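You operate a simulated robot arm through the tools that you are given. There is no shell and no other tool. Be economical: measure what you need, move in short steps, check, and stop when the job is done.

The job below is to be done with a simulated robot arm. You get a single attempt, and the scene is never put back.

## Task
Take the purple spacer block and leave it on the shelf of the packing bench. Put the cradle on the top of the packing bench away on the top of the side table. Put the blue can on the top of the press cart. Put the black nut on top of the green-ended bar. Any order will do. Set down upright: blue can.

The check looks at the end state, three seconds after you hand in, the way a careful person would. Anything else that was tipped, shoved, dropped, spilled or broken makes it a failure.

## Robot
A 7-joint arm with a two-finger parallel gripper on a trunk, on a base that drives. Base frame: it is fixed to the floor where the robot stands at the start and does not move with it; the origin is under the middle of the robot, x ahead of it, y to its left, z up. Lengths are in mm, angles in degrees, forces in N, time in s.
With the tool pointing down near the work surface it reaches from about 480 to 920 mm from the robot's upright axis, wherever it stands. Its first joint turns from -115.0 to 115.0 degrees. Places, roughly: black nut (3x3x2 cm) [700, 600, 900]; cradle (13x10x5 cm) [800, 0, 900]; green-ended bar (16x4x4 cm) [900, 400, 900]; shelf of the packing bench [700, 100, 300]; top of the press cart [-2200, 1300, 900]; top of the side table [1000, 8100, 800]. Payload 3.91 kg.
The tool frame sits at the grasp point between the pads (the TCP): z along the fingers, y along the line on which they close. The tips reach 30 mm beyond it. The gripper opens to 110 mm. The fingers are 20 mm wide and 10 mm thick; the gripper's body (48 by 112 mm) begins 55 mm behind the TCP.
Orientation is told as [roll, pitch, yaw] about the base's x, y, z axes, in that order, counted from this pose: with the fingers straight down and closing along the base's y, the tool's x points along the base's -x, its y along +y and its z along -z.

## Interface
- The arm moves only by the tool apply_moves. Its argument "commands" is a list that holds one entry, the list of rows, each a list of 7 numbers: the shift along the tool's x, y, z in mm, then the turn, a rotation vector about the tool's x, y, z in degrees, then the gripper command, from -1 (shut) to 1 (fully open), values between in proportion. In form: [[[dx, dy, dz, rx, ry, rz, fingers], ...]]. A call has 1 to 8 rows; each row shifts and turns the commanded pose from where the row before left it, along the tool's axes as they then stand. A row lasts 0.2 s, in which the tool goes at most 50 mm and 8.6 degrees; a call with a longer step from one row to the next is refused whole, and so is a gripper value outside its range. A pose out of reach is approached as far as the arm can. The call stops where the force on the tool passes 40 N (or 10 N more than at its start, if that is more) or the arm is blocked; 0.2 s more then pass. Each finger travels about 153 mm/s and halts on what it meets, pressing with about 42 N; the grip force reading is that of the motor and also rises with nothing between the fingers. The clock runs only during rows and for 0.2 s after the last one: add rows that do not move to give the fingers time. The reply holds the time, the measured pose of the TCP, the force on the tool along the base axes, the opening and the grip force, in the units named above and with some noise, with the torque about the TCP (base axes, N m) and any sound that the robot's microphone picked up, and new pictures: "pictures" is both (left out), scene, wrist or none.
- Cameras (640 x 400 px; columns grow to the right, rows downward): "scene" is now at [211.1, 175.2, 1415.7]; the picture's right is [-0.28, -0.96, 0.00], its down [-0.65, 0.19, -0.74] and it looks along [0.71, -0.21, -0.68] (base axes); focal length 295 px, centre (320, 200). "wrist" rides on the gripper at [72, 17, -103] in the tool frame; the picture's right is [-0.23, 0.97, 0.00], its down [-0.76, -0.18, -0.62] and it looks along [-0.61, -0.14, 0.78] (tool axes); focal length 222 px, centre (320, 200). There is no depth. A picture from a camera that has moved, and an enlarged one, comes with that camera's place and axes in the base frame and with its lens. The place of the scene camera against the robot may be out by one fixed shift of up to 25 mm in any direction.
- raise_lower(by): slides the trunk up (or, below 0, down) by that many mm; the arm and the scene camera ride with it, the base frame stays. It gives what a move gives, with no picture.
- roll_base(legs): drives the robot by 1 to 6 legs, each [ahead, left, turn to the left] in mm, mm and degrees, along the robot's own axes; the way and the turn of a leg run together, so that a leg with both is an arc; at most 1500 mm and 180 degrees a leg. The arm and the cameras ride along, it lands a little off, and it stops where it bumps. It gives what a move gives, and a new picture of the scene camera.
- head_to(pan, tilt): turns the head with the scene camera to pan (to the left, within 80 degrees either way) and tilt (down, from -29 to 69), counted from straight ahead of the robot. It gives what a move gives, and a new picture of the scene camera.
- enlarge(camera, box): a new picture of the part [left, top, right, bottom] of that camera's present view, enlarged. It takes no simulated time.
- job_done(): hands the job in; it is judged then, once.

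Work in short steps. Places have to be worked out from the pictures, the camera data and where the tool is seen: move nearer, look again, correct. Check each grasp and each placing, and mend what went wrong. You have 165 turns and 260 pictures in all, those below and enlarged ones among them. Open the gripper and draw the arm clear of the work before you hand the job in, unless the task says otherwise; then end with one line.

The tools are called after ">>>" by a JSON object that holds its "method" and its "body". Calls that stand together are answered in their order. apply_moves: Moves the arm, as the interface text tells. Its arguments: {"type":"object","properties":{"commands":{"type":"array"},"pictures":{"type":"string","enum":["both","scene","wrist","none"]}},"required":["commands"]} The other tools are called the same way: raise_lower (by) slides the trunk up or down; roll_base (legs) drives the base; head_to (pan, tilt) turns the head that bears the scene camera; enlarge (camera, box) takes an enlarged picture of a part of a camera's view; job_done () hands the job in.

At the start:

```text
time: 0.0
position: [533.3, -77.6, 1137.0]
tool_rot: [0.0, -0.1, 0.0]
ft_force: [0.9, -0.2, 0.2]
ft_torque: [-0.02, -0.02, 0.01]
opening: 109.6
gripper_force: 0.2
trunk travel left (down, up): [-750.0, 240.0]
robot x, y, heading: [-0.5, 0.8, -0.3]
head pan, tilt: [-16.3, 42.6]
```

scene: 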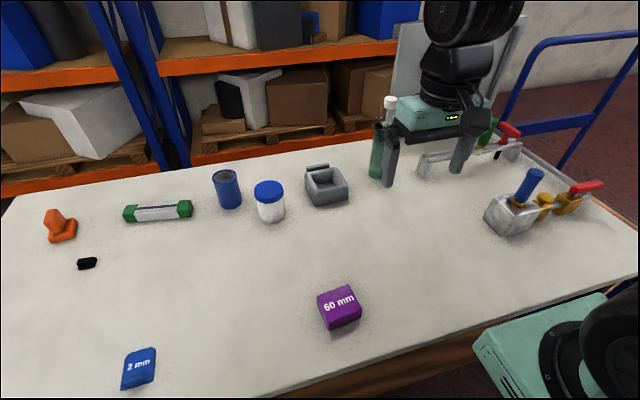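
wrist: 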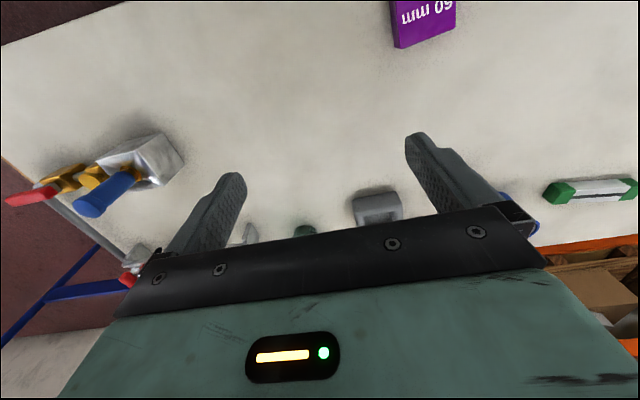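

I judge from the first picture: nut about (737,566), bar about (859,425), purple block about (460,60). Before driving left, I look left to check that the floor is clear.

>>> {"method": "head_to", "body": {"pan": 75, "tilt": 30}}

>>> {"method": "head_to", "body": {"pan": 15, "tilt": 45}}

```text
time: 1.7
position: [532.8, -78.1, 1137.0]
tool_rot: [0.0, 0.0, 0.1]
ft_force: [0.2, 0.1, -0.3]
ft_torque: [0.03, 0.03, 0.0]
opening: 109.9
gripper_force: 0.0
trunk travel left (down, up): [-750.0, 240.0]
robot x, y, heading: [-0.6, 2.3, 0.1]
head pan, tilt: [75.0, 30.0]
camera scene: at [154.7, 285.8, 1434.8], right [0.97, -0.26, 0.0], down [-0.13, -0.48, -0.87], along [0.22, 0.84, -0.5], focal length 295 px, centre (320, 200)
```

scene: 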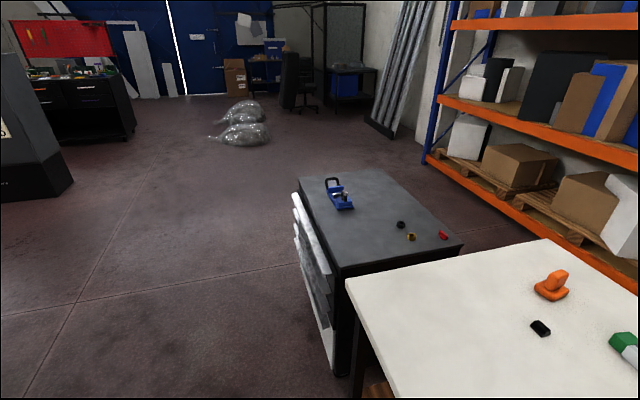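

```text
time: 3.0
position: [533.0, -78.7, 1137.1]
tool_rot: [0.0, 0.0, 0.0]
ft_force: [0.7, -0.5, 0.4]
ft_torque: [0.02, -0.02, 0.0]
opening: 109.9
gripper_force: 0.1
trunk travel left (down, up): [-750.0, 240.0]
robot x, y, heading: [1.6, 2.0, -0.0]
head pan, tilt: [15.0, 45.0]
camera scene: at [209.8, 219.6, 1412.2], right [0.26, -0.97, 0.0], down [-0.68, -0.18, -0.71], along [0.68, 0.18, -0.71], focal length 295 px, centre (320, 200)
```

scene: 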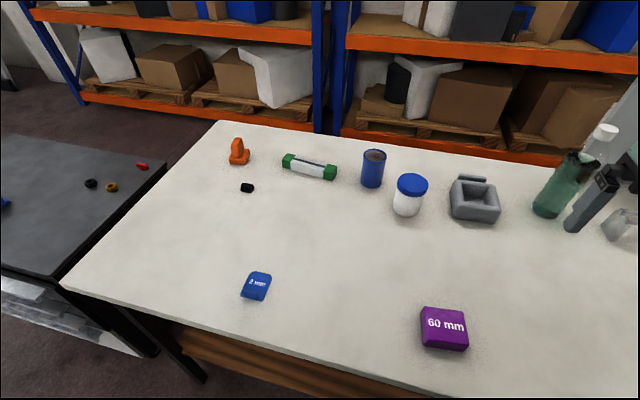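

The floor is clear. The bench spans about x 364–1050 with its left end at y≈820. I drive left 450 mm to get the nut and bar in reach.

>>> {"method": "roll_base", "body": {"legs": [[0, 450, 0]]}}

>>> {"method": "head_to", "body": {"pan": 0, "tilt": 45}}

>>> {"method": "enlarge", "body": {"camera": "scene", "box": [200, 100, 440, 250]}}

```text
time: 5.6
position: [532.3, 365.2, 1136.7]
tool_rot: [-0.1, 0.1, 0.3]
ft_force: [0.4, -0.1, 0.5]
ft_torque: [0.01, 0.0, -0.01]
opening: 109.9
gripper_force: 0.0
trunk travel left (down, up): [-750.0, 240.0]
robot x, y, heading: [-2.0, 435.5, 0.4]
head pan, tilt: [15.0, 45.0]
camera scene: at [206.7, 660.5, 1412.2], right [0.27, -0.96, 0.0], down [-0.68, -0.19, -0.71], along [0.68, 0.19, -0.71], focal length 295 px, centre (320, 200)
```

scene: 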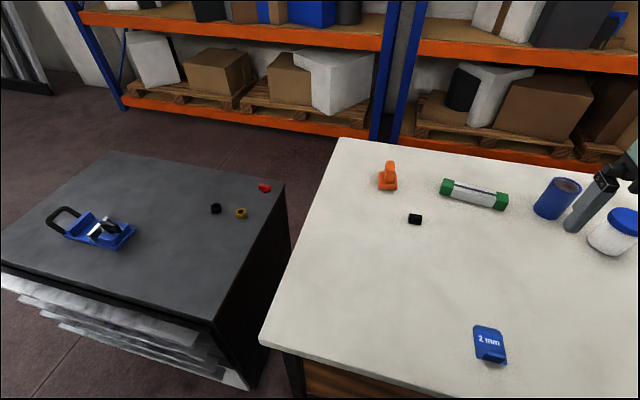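

```text
time: 6.4
position: [532.6, 366.3, 1137.1]
tool_rot: [0.1, 0.0, 0.5]
ft_force: [0.2, 0.7, 0.4]
ft_torque: [0.01, 0.05, 0.04]
opening: 110.2
gripper_force: 0.1
trunk travel left (down, up): [-750.0, 240.0]
robot x, y, heading: [-0.5, 438.1, 0.3]
head pan, tilt: [0.0, 45.0]
camera scene: at [209.6, 639.5, 1412.2], right [0.01, -1.0, 0.0], down [-0.71, -0.01, -0.71], along [0.71, 0.01, -0.71], focal length 295 px, centre (320, 200)
```

scene: 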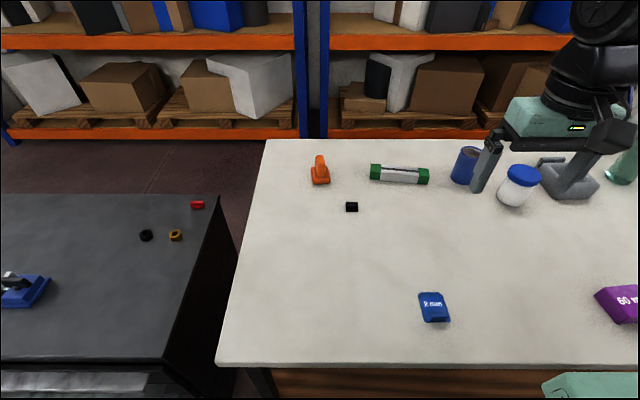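

```text
2.67 times, centred on (320, 175) of scene
camera zoom: at [209.6, 639.5, 1412.2], right [0.01, -1.0, 0.0], down [-0.71, -0.01, -0.71], along [0.71, 0.01, -0.71], focal length 786 px, centre (320, 267)
```

zoom: 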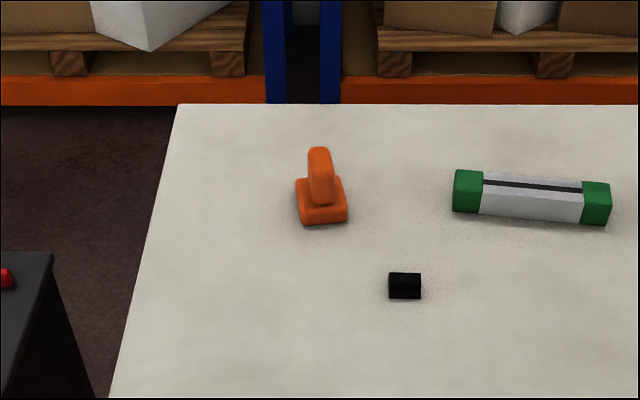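

The nut is at about (736,564), roughly 31 mm along y. I go above it and look with the wrist camera.

>>> {"method": "apply_moves", "body": {"commands": [[[-29, 28, 19.5, 0, 0, 0, 1], [-29, 28, 19.5, 0, 0, 0, 1], [-29, 28, 19.5, 0, 0, 0, 1], [-29, 28, 19.5, 0, 0, 0, 1], [-29, 28, 19.5, 0, 0, 0, 1], [-29, 28, 19.5, 0, 0, 0, 1], [-29, 28, 19.5, 0, 0, 0, 1], [0, 0, 0, 0, 0, 0, 1]]]}}

```text
time: 8.2
position: [733.2, 563.7, 999.2]
tool_rot: [0.1, 0.0, 0.3]
ft_force: [-0.4, -0.4, -0.5]
ft_torque: [-0.01, -0.04, -0.02]
opening: 110.0
gripper_force: 0.2
trunk travel left (down, up): [-750.0, 240.0]
robot x, y, heading: [-1.8, 440.7, 0.4]
head pan, tilt: [0.0, 45.0]
camera scene: at [209.6, 639.4, 1412.2], right [0.01, -1.0, 0.0], down [-0.71, -0.01, -0.71], along [0.71, 0.01, -0.71], focal length 295 px, centre (320, 200)
camera wrist: at [660.9, 579.5, 1103.6], right [0.22, 0.98, 0.0], down [0.76, -0.17, 0.62], along [0.61, -0.14, -0.78], focal length 222 px, centre (320, 200)
```

scene: 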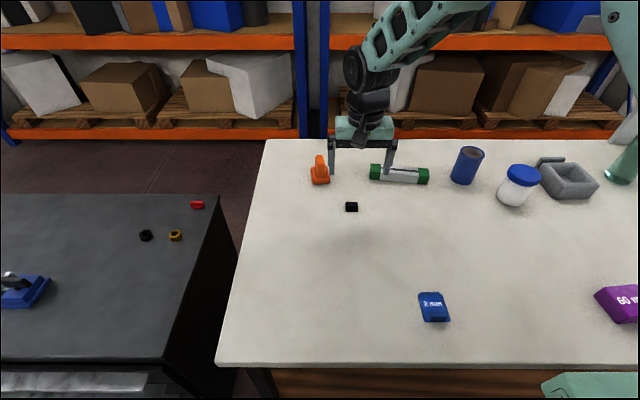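
wrist: 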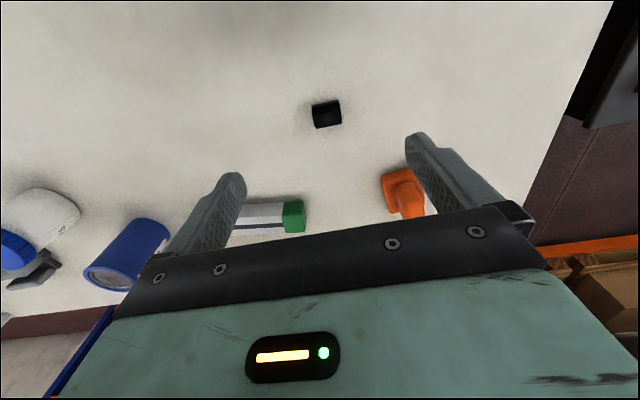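

The wrist view puts the nut at (738,568), agreeing with the scene view. I enlarge to see its shape.

>>> {"method": "enlarge", "body": {"camera": "wrist", "box": [230, 60, 430, 185]}}

>>> {"method": "enlarge", "body": {"camera": "scene", "box": [320, 150, 448, 230]}}

```text
3.20 times, centred on (330, 122) of wrist
camera zoom: at [660.9, 579.5, 1103.6], right [0.22, 0.98, 0.0], down [0.76, -0.17, 0.62], along [0.61, -0.14, -0.78], focal length 711 px, centre (288, 448)
```

zoom: 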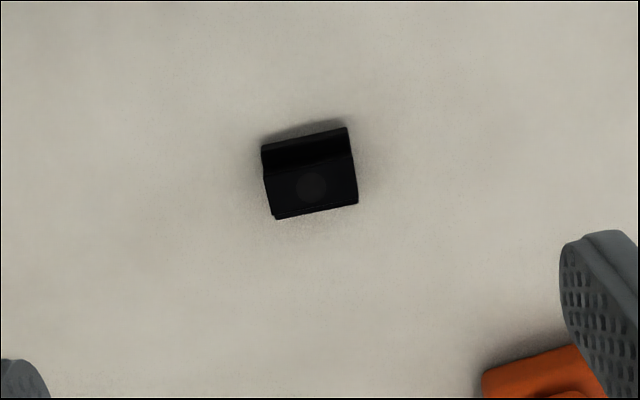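

```text
5.00 times, centred on (384, 190) of scene
camera zoom: at [209.6, 639.4, 1412.2], right [0.01, -1.0, 0.0], down [-0.71, -0.01, -0.71], along [0.71, 0.01, -0.71], focal length 1474 px, centre (0, 250)
```

zoom: 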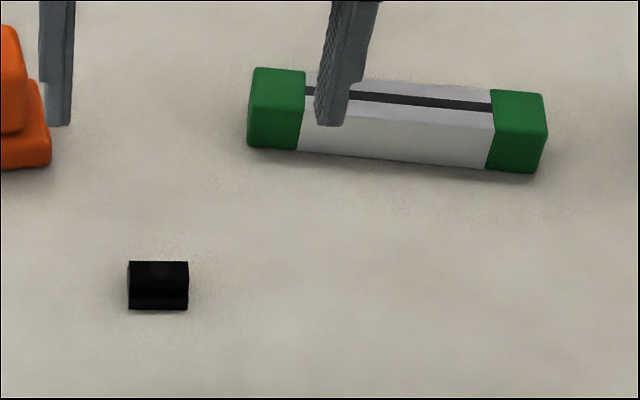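

The nut is square to the base y axis with centre about (737,569). I descend over it and look before closing.

>>> {"method": "apply_moves", "body": {"commands": [[[-4, 5.5, 23, 0, 0, 0, 0.3], [0, 0, 30, 0, 0, 0, 0.3], [0, 0, 30, 0, 0, 0, 0.3], [0, 0, 29, 0, 0, 0, 0.3], [0, 0, 0, 0, 0, 0, 0.3]]]}}

>>> {"method": "enlarge", "body": {"camera": "scene", "box": [300, 150, 428, 230]}}

```text
time: 9.4
position: [737.2, 569.0, 888.4]
tool_rot: [0.0, -0.1, 0.4]
ft_force: [0.3, -0.1, 0.5]
ft_torque: [0.03, 0.01, -0.01]
opening: 71.4
gripper_force: 0.0
trunk travel left (down, up): [-750.0, 240.0]
robot x, y, heading: [-3.2, 438.4, 0.4]
head pan, tilt: [0.0, 45.0]
camera scene: at [209.6, 639.5, 1412.2], right [0.01, -1.0, 0.0], down [-0.71, 0.0, -0.71], along [0.71, 0.0, -0.71], focal length 295 px, centre (320, 200)
camera wrist: at [666.3, 584.5, 991.4], right [0.22, 0.98, 0.0], down [0.76, -0.17, 0.62], along [0.61, -0.14, -0.78], focal length 222 px, centre (320, 200)
```

scene: 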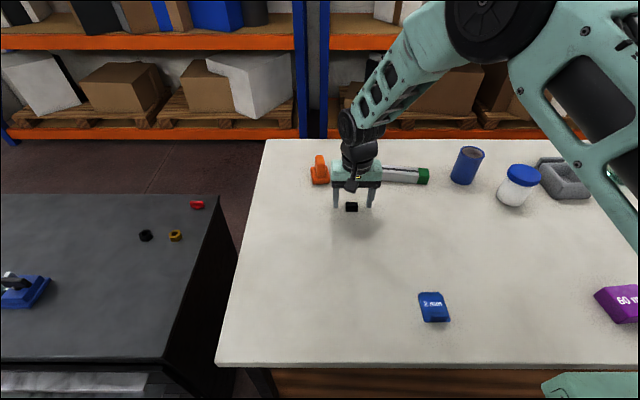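
wrist: 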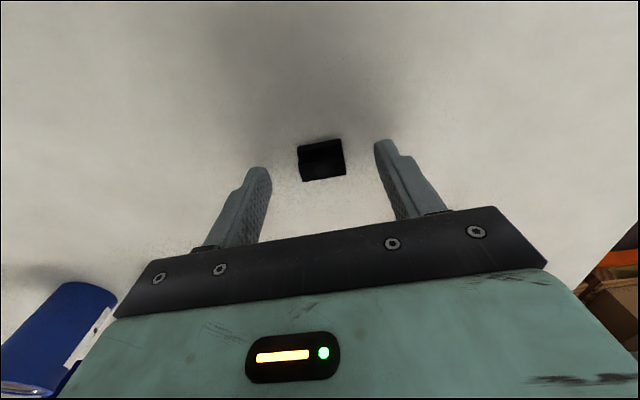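

```text
5.00 times, centred on (364, 190) of scene
camera zoom: at [209.6, 639.5, 1412.2], right [0.01, -1.0, 0.0], down [-0.71, 0.0, -0.71], along [0.71, 0.0, -0.71], focal length 1474 px, centre (100, 250)
```

zoom: 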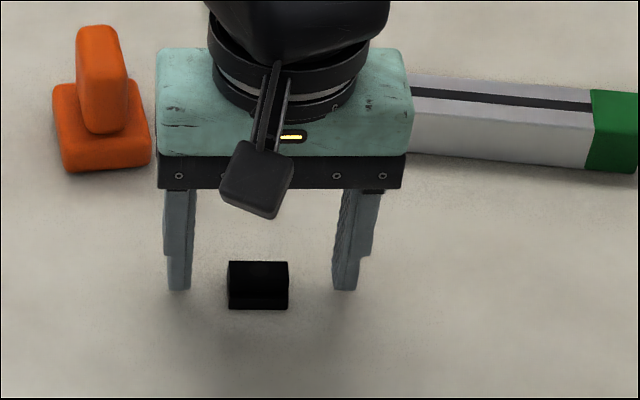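

The nut is centred between the fingers (735,570). I go down 4 mm more and close.

>>> {"method": "apply_moves", "body": {"commands": [[[2, 1, 4.5, 0, 0, 0, 0.3], [0, 0, 0, 0, 0, 0, -0.3], [0, 0, 0, 0, 0, 0, -1], [0, 0, 0, 0, 0, 0, -1]]], "pictures": "wrist"}}

```text
time: 10.4
position: [736.2, 571.0, 883.0]
tool_rot: [0.0, 0.0, 0.5]
ft_force: [-0.1, 0.0, 0.1]
ft_torque: [0.08, -0.02, 0.01]
opening: 29.3
gripper_force: 42.2
trunk travel left (down, up): [-750.0, 240.0]
robot x, y, heading: [-3.3, 439.2, 0.2]
head pan, tilt: [0.0, 45.0]
camera wrist: at [664.3, 585.9, 986.9], right [0.22, 0.98, 0.0], down [0.76, -0.17, 0.62], along [0.61, -0.14, -0.78], focal length 222 px, centre (320, 200)
```

wrist: 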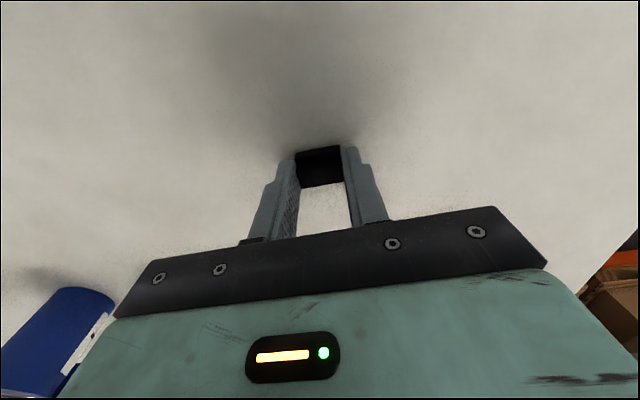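

Nut held (29.3 mm). I lift it and carry it over the bar (about (855,421)), turning to match the bar's skew.

>>> {"method": "apply_moves", "body": {"commands": [[[0, 0, -40, 0, 0, 0, -1], [0, 0, -40, 0, 0, 0, -1], [0, 0, -20, 0, 0, 7.5, -1], [-30, -30, 0, 0, 0, 0, -1], [-30, -30, 0, 0, 0, 0, -1], [-30, -30, 0, 0, 0, 0, -1], [-10, -40, 0, 0, 0, 0, -1], [0, 0, 0, 0, 0, 0, -1]]]}}

>>> {"method": "enlarge", "body": {"camera": "wrist", "box": [200, 80, 440, 230]}}

```text
time: 12.2
position: [818.4, 427.8, 985.0]
tool_rot: [0.1, 0.0, -7.1]
ft_force: [-0.3, 0.1, -0.8]
ft_torque: [-0.04, -0.01, -0.03]
opening: 29.2
gripper_force: 42.2
trunk travel left (down, up): [-750.0, 240.0]
robot x, y, heading: [-1.3, 435.9, 0.2]
head pan, tilt: [0.0, 45.0]
camera scene: at [209.7, 639.5, 1412.1], right [0.01, -1.0, 0.0], down [-0.71, 0.0, -0.71], along [0.71, 0.0, -0.71], focal length 295 px, centre (320, 200)
camera wrist: at [750.4, 453.8, 1087.7], right [0.35, 0.94, 0.0], down [0.73, -0.27, 0.62], along [0.58, -0.22, -0.78], focal length 222 px, centre (320, 200)
```

scene: 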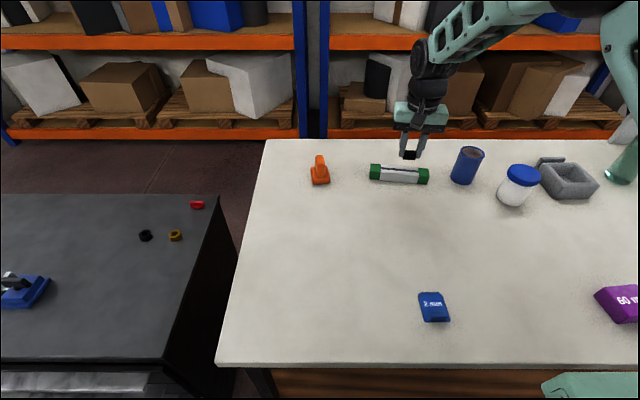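
wrist: 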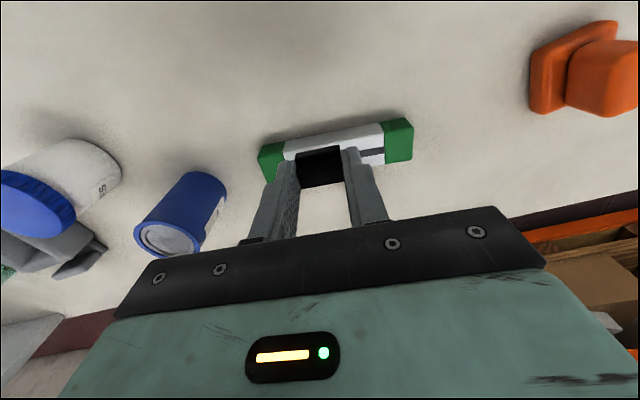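

```text
2.67 times, centred on (320, 155) of wrist
camera zoom: at [750.4, 453.8, 1087.7], right [0.35, 0.94, 0.0], down [0.73, -0.27, 0.62], along [0.58, -0.22, -0.78], focal length 592 px, centre (320, 320)
```

zoom: 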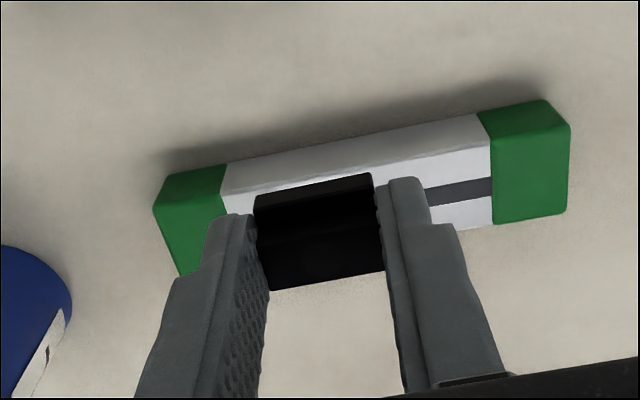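

Combining both views, the bar's top centre is at about (854,425) with a skew near 8°. I move above it to z≈940 and check.

>>> {"method": "apply_moves", "body": {"commands": [[[-18, 1, 0, 0, 0, 0, -1], [-17.5, 1, 15, 0, 0, 1, -1], [0, 0, 30, 0, 0, 0, -1], [0, 0, 0, 0, 0, 0, -1]]]}}

>>> {"method": "enlarge", "body": {"camera": "scene", "box": [336, 130, 464, 210]}}

>>> {"method": "enlarge", "body": {"camera": "wrist", "box": [200, 80, 440, 230]}}

```text
time: 13.2
position: [854.7, 425.5, 940.0]
tool_rot: [0.0, 0.0, -8.1]
ft_force: [0.7, -0.5, 0.3]
ft_torque: [0.0, -0.03, 0.02]
opening: 29.2
gripper_force: 42.0
trunk travel left (down, up): [-750.0, 240.0]
robot x, y, heading: [-4.9, 439.2, 0.3]
head pan, tilt: [0.0, 45.0]
camera scene: at [209.7, 639.4, 1412.2], right [0.01, -1.0, 0.0], down [-0.71, 0.0, -0.71], along [0.71, 0.01, -0.71], focal length 295 px, centre (320, 200)
camera wrist: at [786.3, 452.1, 1043.2], right [0.36, 0.93, 0.0], down [0.73, -0.28, 0.62], along [0.58, -0.23, -0.78], focal length 222 px, centre (320, 200)
```

scene: 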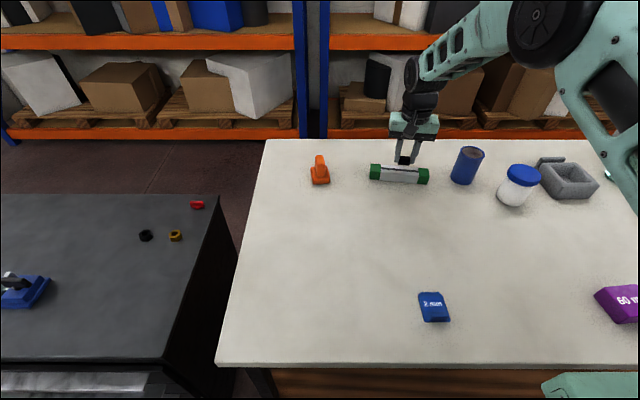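
wrist: 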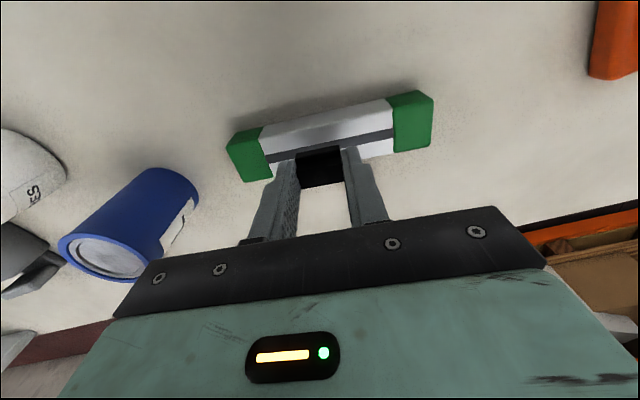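

```text
5.00 times, centred on (400, 170) of scene
camera zoom: at [209.7, 639.4, 1412.2], right [0.01, -1.0, 0.0], down [-0.71, 0.0, -0.71], along [0.71, 0.01, -0.71], focal length 1474 px, centre (-80, 350)
```

zoom: 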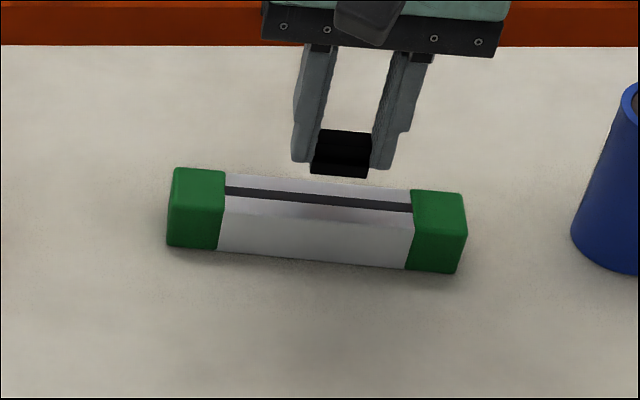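

```text
2.67 times, centred on (320, 155) of wrist
camera zoom: at [786.3, 452.1, 1043.2], right [0.36, 0.93, 0.0], down [0.73, -0.28, 0.62], along [0.58, -0.23, -0.78], focal length 592 px, centre (320, 320)
```

zoom: 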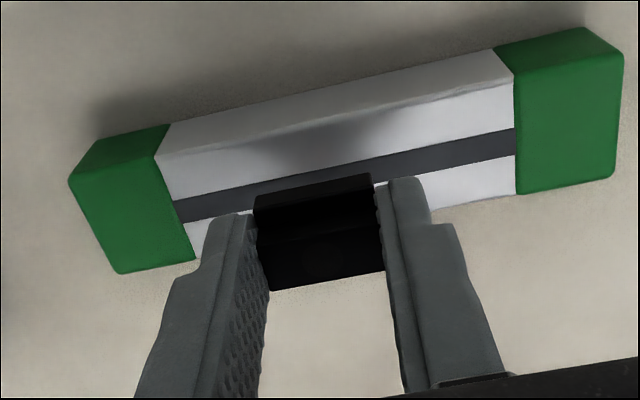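

The nut is centred over the bar (bar centre ≈ (855,428), top ≈ 890). I lower to just above contact and look.

>>> {"method": "apply_moves", "body": {"commands": [[[0, 1, 8, 0, 0, 0, -1], [0, 0, 6, 0, 0, 0, -1], [0, 0, 0, 0, 0, 0, -1]]], "pictures": "none"}}

>>> {"method": "enlarge", "body": {"camera": "scene", "box": [336, 130, 464, 210]}}

```text
time: 14.0
position: [854.9, 425.8, 925.2]
tool_rot: [0.0, -0.1, -8.2]
ft_force: [-0.6, -0.8, -1.5]
ft_torque: [0.0, 0.0, 0.0]
opening: 29.2
gripper_force: 42.0
trunk travel left (down, up): [-750.0, 240.0]
robot x, y, heading: [-1.6, 442.6, 0.4]
head pan, tilt: [0.0, 45.0]
```

```text
5.00 times, centred on (400, 170) of scene
camera zoom: at [209.7, 639.5, 1412.2], right [0.01, -1.0, 0.0], down [-0.71, 0.0, -0.71], along [0.71, 0.0, -0.71], focal length 1474 px, centre (-80, 350)
```

zoom: 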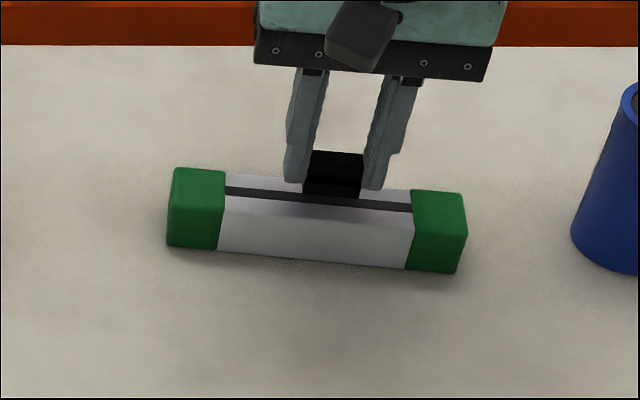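

The nut seems to be several mm above the bar still. I lower in small steps while watching the force.

>>> {"method": "apply_moves", "body": {"commands": [[[0, 0, 2, 0, 0, 0, -1], [0, 0, 2, 0, 0, 0, -1], [0, 0, 0, 0, 0, 0, -1]]], "pictures": "none"}}

>>> {"method": "enlarge", "body": {"camera": "wrist", "box": [200, 80, 440, 230]}}

```text
time: 14.8
position: [854.8, 426.1, 920.8]
tool_rot: [0.0, 0.0, -8.2]
ft_force: [-0.2, -0.7, 0.0]
ft_torque: [-0.03, -0.01, -0.03]
opening: 29.3
gripper_force: 41.8
trunk travel left (down, up): [-750.0, 240.0]
robot x, y, heading: [-0.5, 441.0, 0.3]
head pan, tilt: [0.0, 45.0]
```

```text
2.67 times, centred on (320, 155) of wrist
camera zoom: at [786.5, 453.3, 1024.8], right [0.36, 0.93, 0.0], down [0.73, -0.28, 0.62], along [0.58, -0.23, -0.78], focal length 592 px, centre (320, 320)
```

zoom: 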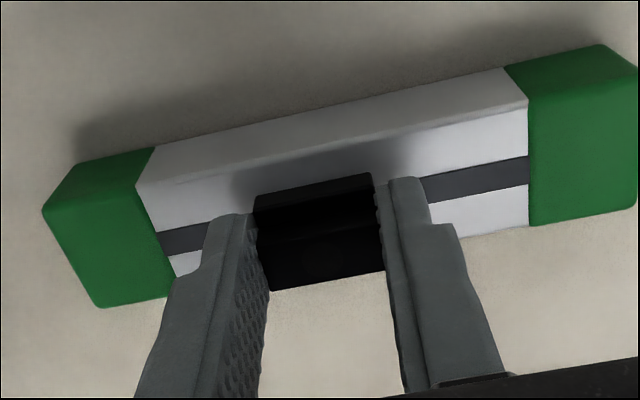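

Still no contact. I keep lowering in 1.5 mm steps.

>>> {"method": "apply_moves", "body": {"commands": [[[1, 0, 1.5, 0, 0, 0, -1], [0, 0, 1.5, 0, 0, 0, -1], [0, 0, 0, 0, 0, 0, -1]]], "pictures": "none"}}

>>> {"method": "enlarge", "body": {"camera": "scene", "box": [368, 150, 432, 190]}}

```text
time: 15.6
position: [853.4, 427.7, 918.7]
tool_rot: [0.0, 0.0, -8.1]
ft_force: [-0.5, -0.4, 0.4]
ft_torque: [-0.02, 0.02, -0.01]
opening: 29.2
gripper_force: 42.1
trunk travel left (down, up): [-750.0, 240.0]
robot x, y, heading: [2.3, 440.2, 0.3]
head pan, tilt: [0.0, 45.0]
```

```text
10.00 times, centred on (400, 170) of scene
camera zoom: at [209.7, 639.5, 1412.2], right [0.01, -1.0, 0.0], down [-0.71, 0.0, -0.71], along [0.71, 0.0, -0.71], focal length 2948 px, centre (-480, 500)
```

zoom: 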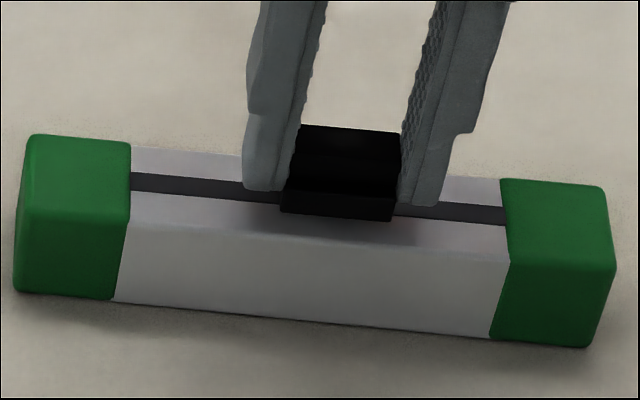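

Very near contact now. Two more 1.5 mm steps.

>>> {"method": "apply_moves", "body": {"commands": [[[0, 0, 1.5, 0, 0, 0, -1], [0, 0, 1.5, 0, 0, 0, -1], [0, 0, 0, 0, 0, 0, -1]]], "pictures": "none"}}

>>> {"method": "enlarge", "body": {"camera": "scene", "box": [368, 150, 432, 190]}}

```text
time: 16.4
position: [854.0, 426.7, 915.7]
tool_rot: [-0.1, 0.0, -8.1]
ft_force: [0.5, 0.6, -0.3]
ft_torque: [0.0, -0.02, -0.02]
opening: 29.1
gripper_force: 41.3
trunk travel left (down, up): [-750.0, 240.0]
robot x, y, heading: [-1.6, 441.4, 0.5]
head pan, tilt: [0.0, 45.0]
```

```text
10.00 times, centred on (400, 170) of scene
camera zoom: at [209.7, 639.5, 1412.2], right [0.01, -1.0, 0.0], down [-0.71, 0.0, -0.71], along [0.71, 0.01, -0.71], focal length 2948 px, centre (-480, 500)
```

zoom: 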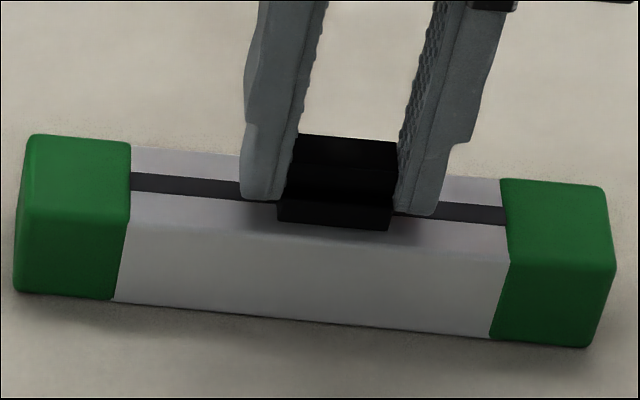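

Still free. I shift 2 mm back toward the slot centre and continue down.

>>> {"method": "apply_moves", "body": {"commands": [[[-2, 0, 1.5, 0, 0, 0, -1], [0, 0, 1.5, 0, 0, 0, -1], [0, 0, 0, 0, 0, 0, -1]]], "pictures": "none"}}

>>> {"method": "enlarge", "body": {"camera": "scene", "box": [368, 150, 432, 190]}}

```text
time: 17.2
position: [856.9, 427.0, 913.9]
tool_rot: [0.1, -0.2, -8.1]
ft_force: [-3.5, 0.2, 22.4]
ft_torque: [0.02, 0.16, 0.0]
opening: 29.1
gripper_force: 41.3
trunk travel left (down, up): [-750.0, 240.0]
robot x, y, heading: [-3.6, 440.3, 0.3]
head pan, tilt: [0.0, 45.0]
```

```text
10.00 times, centred on (400, 170) of scene
camera zoom: at [208.4, 639.5, 1412.7], right [0.01, -1.0, 0.0], down [-0.71, 0.0, -0.71], along [0.71, 0.0, -0.71], focal length 2948 px, centre (-480, 500)
```

zoom: 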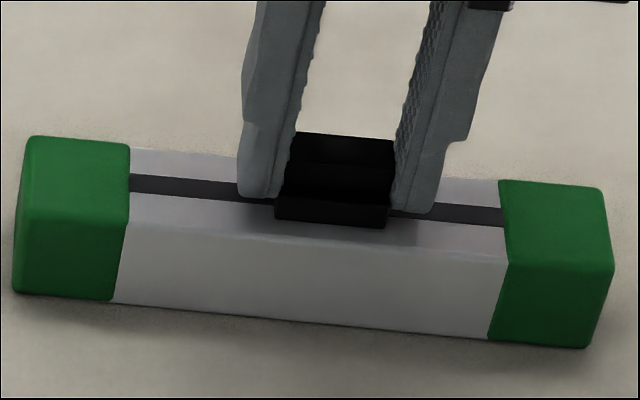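

Contact (22 N). I ease up 1 mm, open gently and rise straight up.

>>> {"method": "apply_moves", "body": {"commands": [[[0, 0, -1, 0, 0, 0, -1], [0, 0, 0, 0, 0, 0, -0.35], [0, 0, 0, 0, 0, 0, -0.1], [0, 0, -15, 0, 0, 0, -0.1], [0, 0, -40, 0, 0, 0, 0], [0, 0, -45, 0, 0, 0, 0]]]}}

>>> {"method": "enlarge", "body": {"camera": "scene", "box": [368, 150, 432, 190]}}

```text
time: 18.6
position: [855.3, 426.2, 1012.9]
tool_rot: [0.0, 0.0, -8.2]
ft_force: [0.6, -0.1, 0.2]
ft_torque: [0.01, 0.03, 0.03]
opening: 55.0
gripper_force: 0.0
trunk travel left (down, up): [-750.0, 240.0]
robot x, y, heading: [-3.9, 439.4, 0.5]
head pan, tilt: [0.0, 45.0]
camera scene: at [210.1, 639.5, 1412.0], right [0.01, -1.0, 0.0], down [-0.71, -0.01, -0.71], along [0.71, 0.01, -0.71], focal length 295 px, centre (320, 200)
camera wrist: at [787.1, 453.6, 1115.9], right [0.36, 0.93, 0.0], down [0.73, -0.28, 0.62], along [0.58, -0.23, -0.78], focal length 222 px, centre (320, 200)
```

scene: 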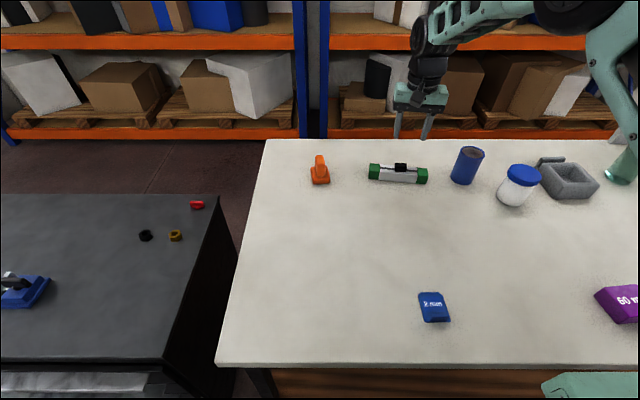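
wrist: 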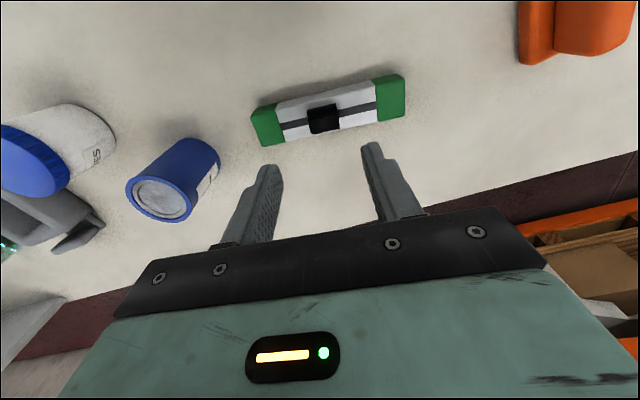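

```text
10.00 times, centred on (400, 170) of scene
camera zoom: at [210.1, 639.5, 1412.0], right [0.01, -1.0, 0.0], down [-0.71, -0.01, -0.71], along [0.71, 0.01, -0.71], focal length 2948 px, centre (-480, 500)
```

zoom: 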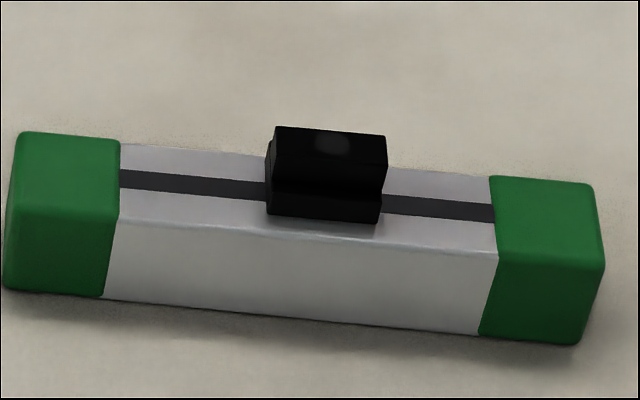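

The nut sits squarely on the bar. Next is the purple block: I withdraw the arm up and back, then drive to stand in front of the block.

>>> {"method": "apply_moves", "body": {"commands": [[[0, 0, -42, 0, 0, 0, 1], [0, 0, -43, 0, 0, 0, 1], [0, 0, -43, 0, 0, -8.1, 1], [49, 0, 0, 0, 0, 0, 1], [49, 0, 0, 0, 0, 0, 1], [49, 0, 0, 0, 0, 0, 1], [49, 0, 0, 0, 0, 0, 1], [49, 0, 0, 0, 0, 0, 1]]], "pictures": "none"}}

>>> {"method": "roll_base", "body": {"legs": [[-150, -370, 0]]}}

```text
time: 20.4
position: [608.0, 427.6, 1142.5]
tool_rot: [0.0, 0.1, 0.0]
ft_force: [-0.4, -0.4, 0.4]
ft_torque: [0.0, 0.04, 0.03]
opening: 110.0
gripper_force: 0.1
trunk travel left (down, up): [-750.0, 240.0]
robot x, y, heading: [-1.1, 442.1, 0.6]
head pan, tilt: [0.0, 45.0]
```

```text
time: 22.9
position: [460.5, 50.8, 1142.2]
tool_rot: [0.0, 0.0, -0.4]
ft_force: [0.3, 0.9, -0.2]
ft_torque: [0.0, -0.01, 0.04]
opening: 110.2
gripper_force: 0.1
trunk travel left (down, up): [-750.0, 240.0]
robot x, y, heading: [-151.5, 68.5, 0.2]
head pan, tilt: [0.0, 45.0]
camera scene: at [61.2, 266.0, 1412.2], right [0.0, -1.0, 0.0], down [-0.71, 0.0, -0.71], along [0.71, 0.0, -0.71], focal length 295 px, centre (320, 200)
```

scene: 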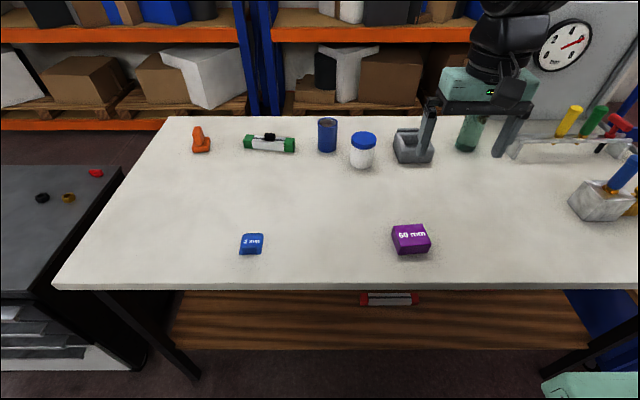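

The shelf (wood board) shows under the bench with its front edge at x≈430, and a red-ended bar lies on it at about (617,-13). I look at the purple block closely.

>>> {"method": "enlarge", "body": {"camera": "scene", "box": [360, 200, 456, 260]}}

>>> {"method": "enlarge", "body": {"camera": "scene", "box": [160, 270, 448, 400]}}

```text
6.67 times, centred on (408, 230) of scene
camera zoom: at [61.2, 266.0, 1412.2], right [0.0, -1.0, 0.0], down [-0.71, 0.0, -0.71], along [0.71, 0.0, -0.71], focal length 1965 px, centre (-267, 0)
```

zoom: 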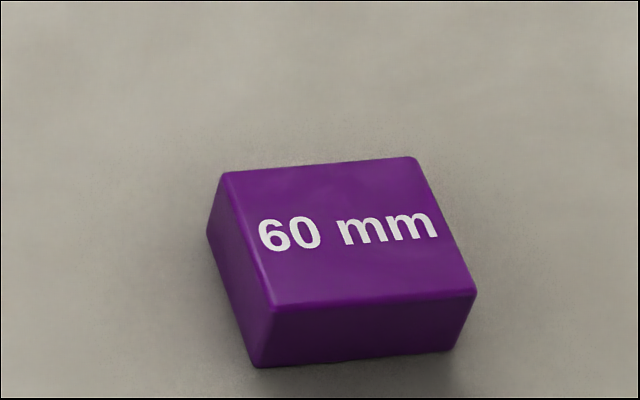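

```text
2.22 times, centred on (304, 335) of scene
camera zoom: at [61.2, 266.0, 1412.2], right [0.0, -1.0, 0.0], down [-0.71, 0.0, -0.71], along [0.71, 0.0, -0.71], focal length 655 px, centre (356, -100)
```

zoom: 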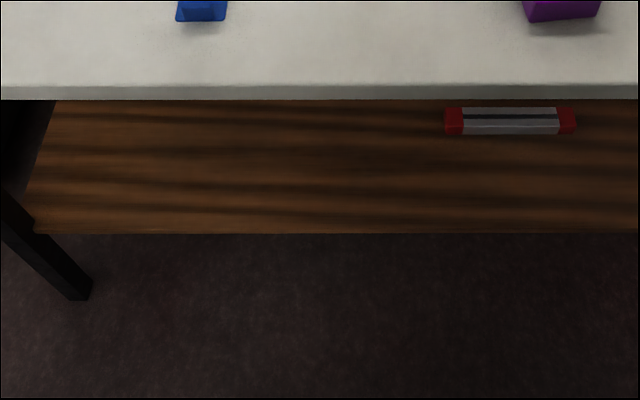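

The block is about 67×59×35 mm, centre about (475,59), yawed about +5.5°. I take a grasp tilted 35° so that the same tilt will set it flat on the shelf.

>>> {"method": "apply_moves", "body": {"commands": [[[0, 0, 0, 0, 0, -5.7, 1], [0, 0, 0, 0, -7, 0, 1], [0, 0, 0, 0, -7, 0, 1], [0, 0, 0, 0, -7, 0, 1], [0, 0, 0, 0, -7, 0, 1], [0, 0, 0, 0, -7, 0, 1], [25, 9, 37, 0, 0, 0, 1], [25, 0, 37, 0, 0, 0, 1]]]}}

```text
time: 24.7
position: [460.2, 51.8, 1065.7]
tool_rot: [0.9, -34.5, 2.6]
ft_force: [0.6, 2.3, 1.5]
ft_torque: [-0.16, 0.05, 0.01]
opening: 110.2
gripper_force: 0.1
out of reach, approached as far as the arm can: row 7
trunk travel left (down, up): [-750.0, 240.0]
robot x, y, heading: [-151.4, 69.6, 0.1]
head pan, tilt: [0.0, 45.0]
camera scene: at [60.6, 266.0, 1412.3], right [0.0, -1.0, 0.0], down [-0.71, 0.0, -0.71], along [0.71, 0.0, -0.71], focal length 295 px, centre (320, 200)
camera wrist: at [341.4, 60.7, 1110.5], right [0.14, 0.98, 0.14], down [0.28, -0.17, 0.94], along [0.95, -0.09, -0.3], focal length 222 px, centre (320, 200)
```

scene: 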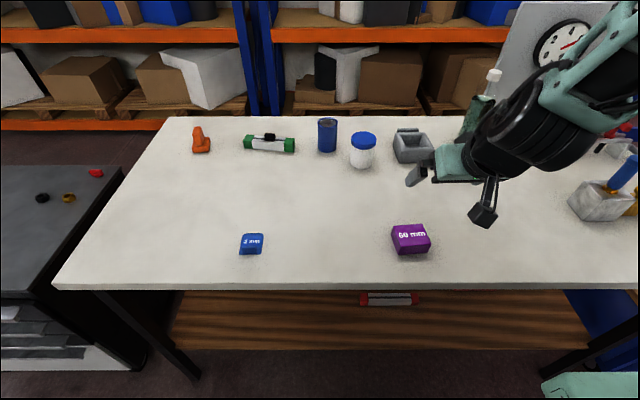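
wrist: 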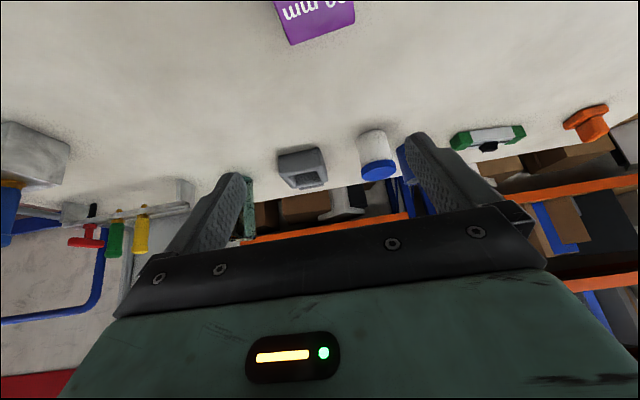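

The arm is too folded for the tilt here, so I back the base 170 mm to give more reach, then see.

>>> {"method": "roll_base", "body": {"legs": [[-170, 0, 0]]}}

```text
time: 26.2
position: [293.1, 51.2, 1066.7]
tool_rot: [0.0, -35.0, 5.1]
ft_force: [0.2, 0.4, 0.2]
ft_torque: [-0.01, 0.01, -0.01]
opening: 110.2
gripper_force: 0.1
trunk travel left (down, up): [-750.0, 240.0]
robot x, y, heading: [-320.3, 67.5, -0.1]
head pan, tilt: [0.0, 45.0]
camera scene: at [-107.3, 265.5, 1412.2], right [0.0, -1.0, 0.0], down [-0.71, 0.0, -0.71], along [0.71, 0.0, -0.71], focal length 295 px, centre (320, 200)
```

scene: 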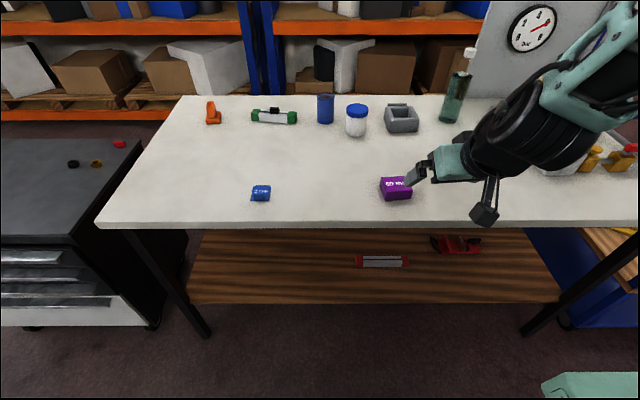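

Now there is room. I move to hover over the block at z≈965.

>>> {"method": "apply_moves", "body": {"commands": [[[-16.4, -1.4, 35.9, 0, 0, 0, 1], [-16.4, -1.4, 35.9, 0, 0, 0, 1], [-16.4, -1.4, 35.9, 0, 0, 0, 1], [-16.4, -1.4, 35.9, 0, 0, 0, 1], [-16.4, -1.4, 35.9, 0, 0, 0, 1], [0, 0, 0, 0, 0, 0, 1]]]}}

```text
time: 27.6
position: [464.5, 61.6, 968.8]
tool_rot: [0.0, -35.1, 5.1]
ft_force: [0.1, 0.0, -0.1]
ft_torque: [0.0, 0.04, -0.01]
opening: 110.3
gripper_force: 0.1
trunk travel left (down, up): [-750.0, 240.0]
robot x, y, heading: [-321.4, 69.5, -0.1]
head pan, tilt: [0.0, 45.0]
camera scene: at [-107.4, 265.5, 1412.2], right [0.0, -1.0, 0.0], down [-0.71, 0.0, -0.71], along [0.71, 0.0, -0.71], focal length 295 px, centre (320, 200)
camera wrist: at [345.2, 67.2, 1011.1], right [0.1, 0.99, 0.13], down [0.28, -0.15, 0.95], along [0.95, -0.06, -0.29], focal length 222 px, centre (320, 200)
```

scene: 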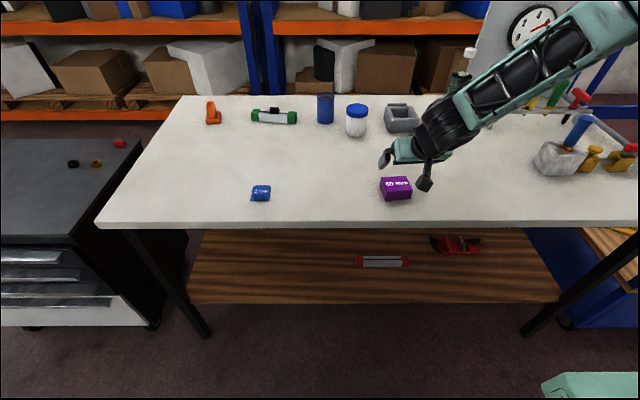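
wrist: 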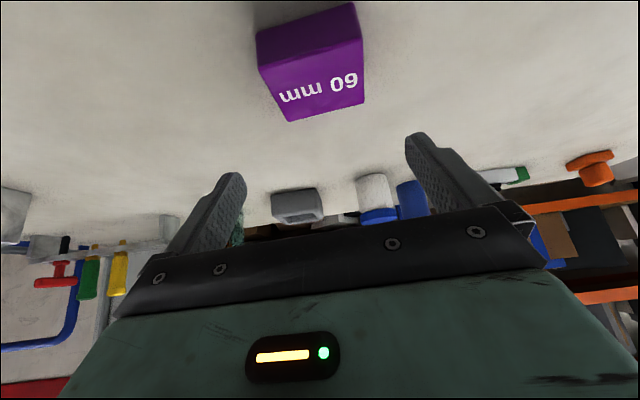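

The wrist view puts the block at about (472,67). I descend 60 mm with a small sideways shift and look again.

>>> {"method": "apply_moves", "body": {"commands": [[[17, 4, 25, 0, 0, 0, 1], [17, 0, 25, 0, 0, 0, 1], [0, 0, 0, 0, 0, 0, 1]]], "pictures": "wrist"}}

>>> {"method": "enlarge", "body": {"camera": "scene", "box": [350, 130, 446, 210]}}

```text
time: 28.4
position: [463.6, 63.9, 907.4]
tool_rot: [0.1, -34.9, 5.1]
ft_force: [-0.2, 0.4, -0.2]
ft_torque: [0.01, 0.0, -0.02]
opening: 109.8
gripper_force: 0.0
trunk travel left (down, up): [-750.0, 240.0]
robot x, y, heading: [-319.1, 67.7, -0.1]
head pan, tilt: [0.0, 45.0]
camera wrist: at [344.8, 70.5, 950.6], right [0.1, 0.99, 0.13], down [0.28, -0.15, 0.95], along [0.95, -0.06, -0.29], focal length 222 px, centre (320, 200)
```

wrist: 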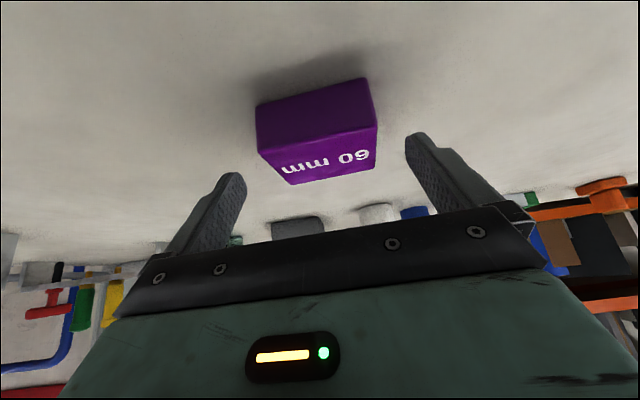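

```text
5.00 times, centred on (398, 170) of scene
camera zoom: at [-107.3, 265.6, 1412.2], right [0.0, -1.0, 0.0], down [-0.71, 0.0, -0.71], along [0.71, 0.0, -0.71], focal length 1474 px, centre (-70, 350)
```

zoom: 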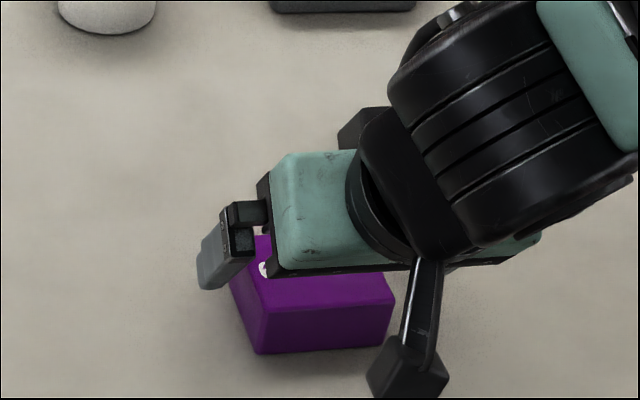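

Block well centred; I shift 4 mm sideways, descend to z≈884 and close.

>>> {"method": "apply_moves", "body": {"commands": [[[13.2, 4, 18.8, 0, 0, 0, 1], [0, 0, 0, 0, 0, 0, 0.5], [0, 0, 0, 0, 0, 0, 0.2], [0, 0, 0, 0, 0, 0, -1], [0, 0, 0, 0, 0, 0, -1], [0, 0, 0, 0, 0, 0, -1]]], "pictures": "wrist"}}

```text
time: 29.8
position: [462.3, 68.1, 885.2]
tool_rot: [0.0, -34.8, 5.1]
ft_force: [1.8, -0.5, 3.5]
ft_torque: [0.2, -0.27, -0.08]
opening: 69.7
gripper_force: 42.1
trunk travel left (down, up): [-750.0, 240.0]
robot x, y, heading: [-319.3, 66.2, -0.3]
head pan, tilt: [0.0, 45.0]
camera wrist: at [344.9, 74.2, 928.3], right [0.1, 0.99, 0.13], down [0.28, -0.15, 0.95], along [0.95, -0.06, -0.29], focal length 222 px, centre (320, 200)
```

wrist: 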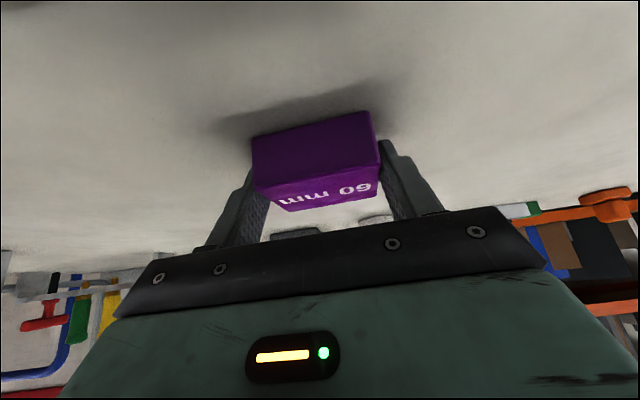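

Gripped at 69.7 mm. I lift straight up and check the hold.

>>> {"method": "apply_moves", "body": {"commands": [[[-14, 0, -20.5, 0, 0, 0, -1], [-23, 0, -33, 0, 0, 0, -1], [-23, 0, -33, 0, 0, 0, -1], [-23, 0, -33, 0, 0, 0, -1], [0, 0, 0, 0, 0, 0, -1]]]}}

```text
time: 31.0
position: [459.1, 70.0, 1028.5]
tool_rot: [-0.1, -35.0, 5.1]
ft_force: [0.3, -0.4, -2.6]
ft_torque: [0.02, 0.04, 0.01]
opening: 69.4
gripper_force: 41.8
trunk travel left (down, up): [-750.0, 240.0]
robot x, y, heading: [-319.9, 66.8, -0.2]
head pan, tilt: [0.0, 45.0]
camera scene: at [-107.1, 265.5, 1412.1], right [0.0, -1.0, 0.0], down [-0.71, 0.0, -0.71], along [0.71, 0.0, -0.71], focal length 295 px, centre (320, 200)
camera wrist: at [340.8, 75.2, 1072.1], right [0.1, 0.99, 0.13], down [0.28, -0.15, 0.95], along [0.95, -0.06, -0.29], focal length 222 px, centre (320, 200)
```

scene: 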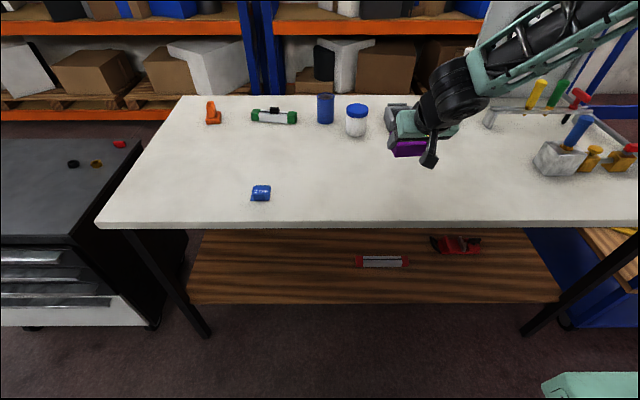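
wrist: 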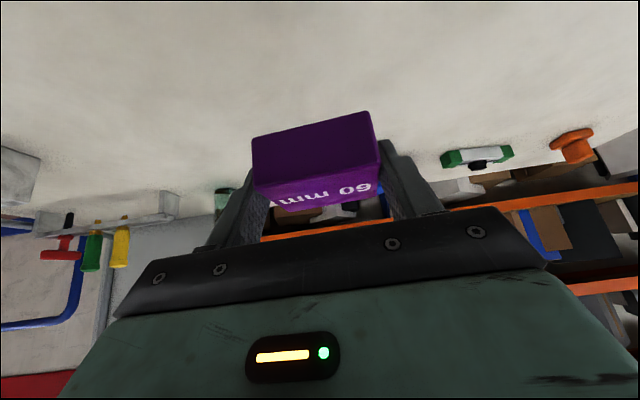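

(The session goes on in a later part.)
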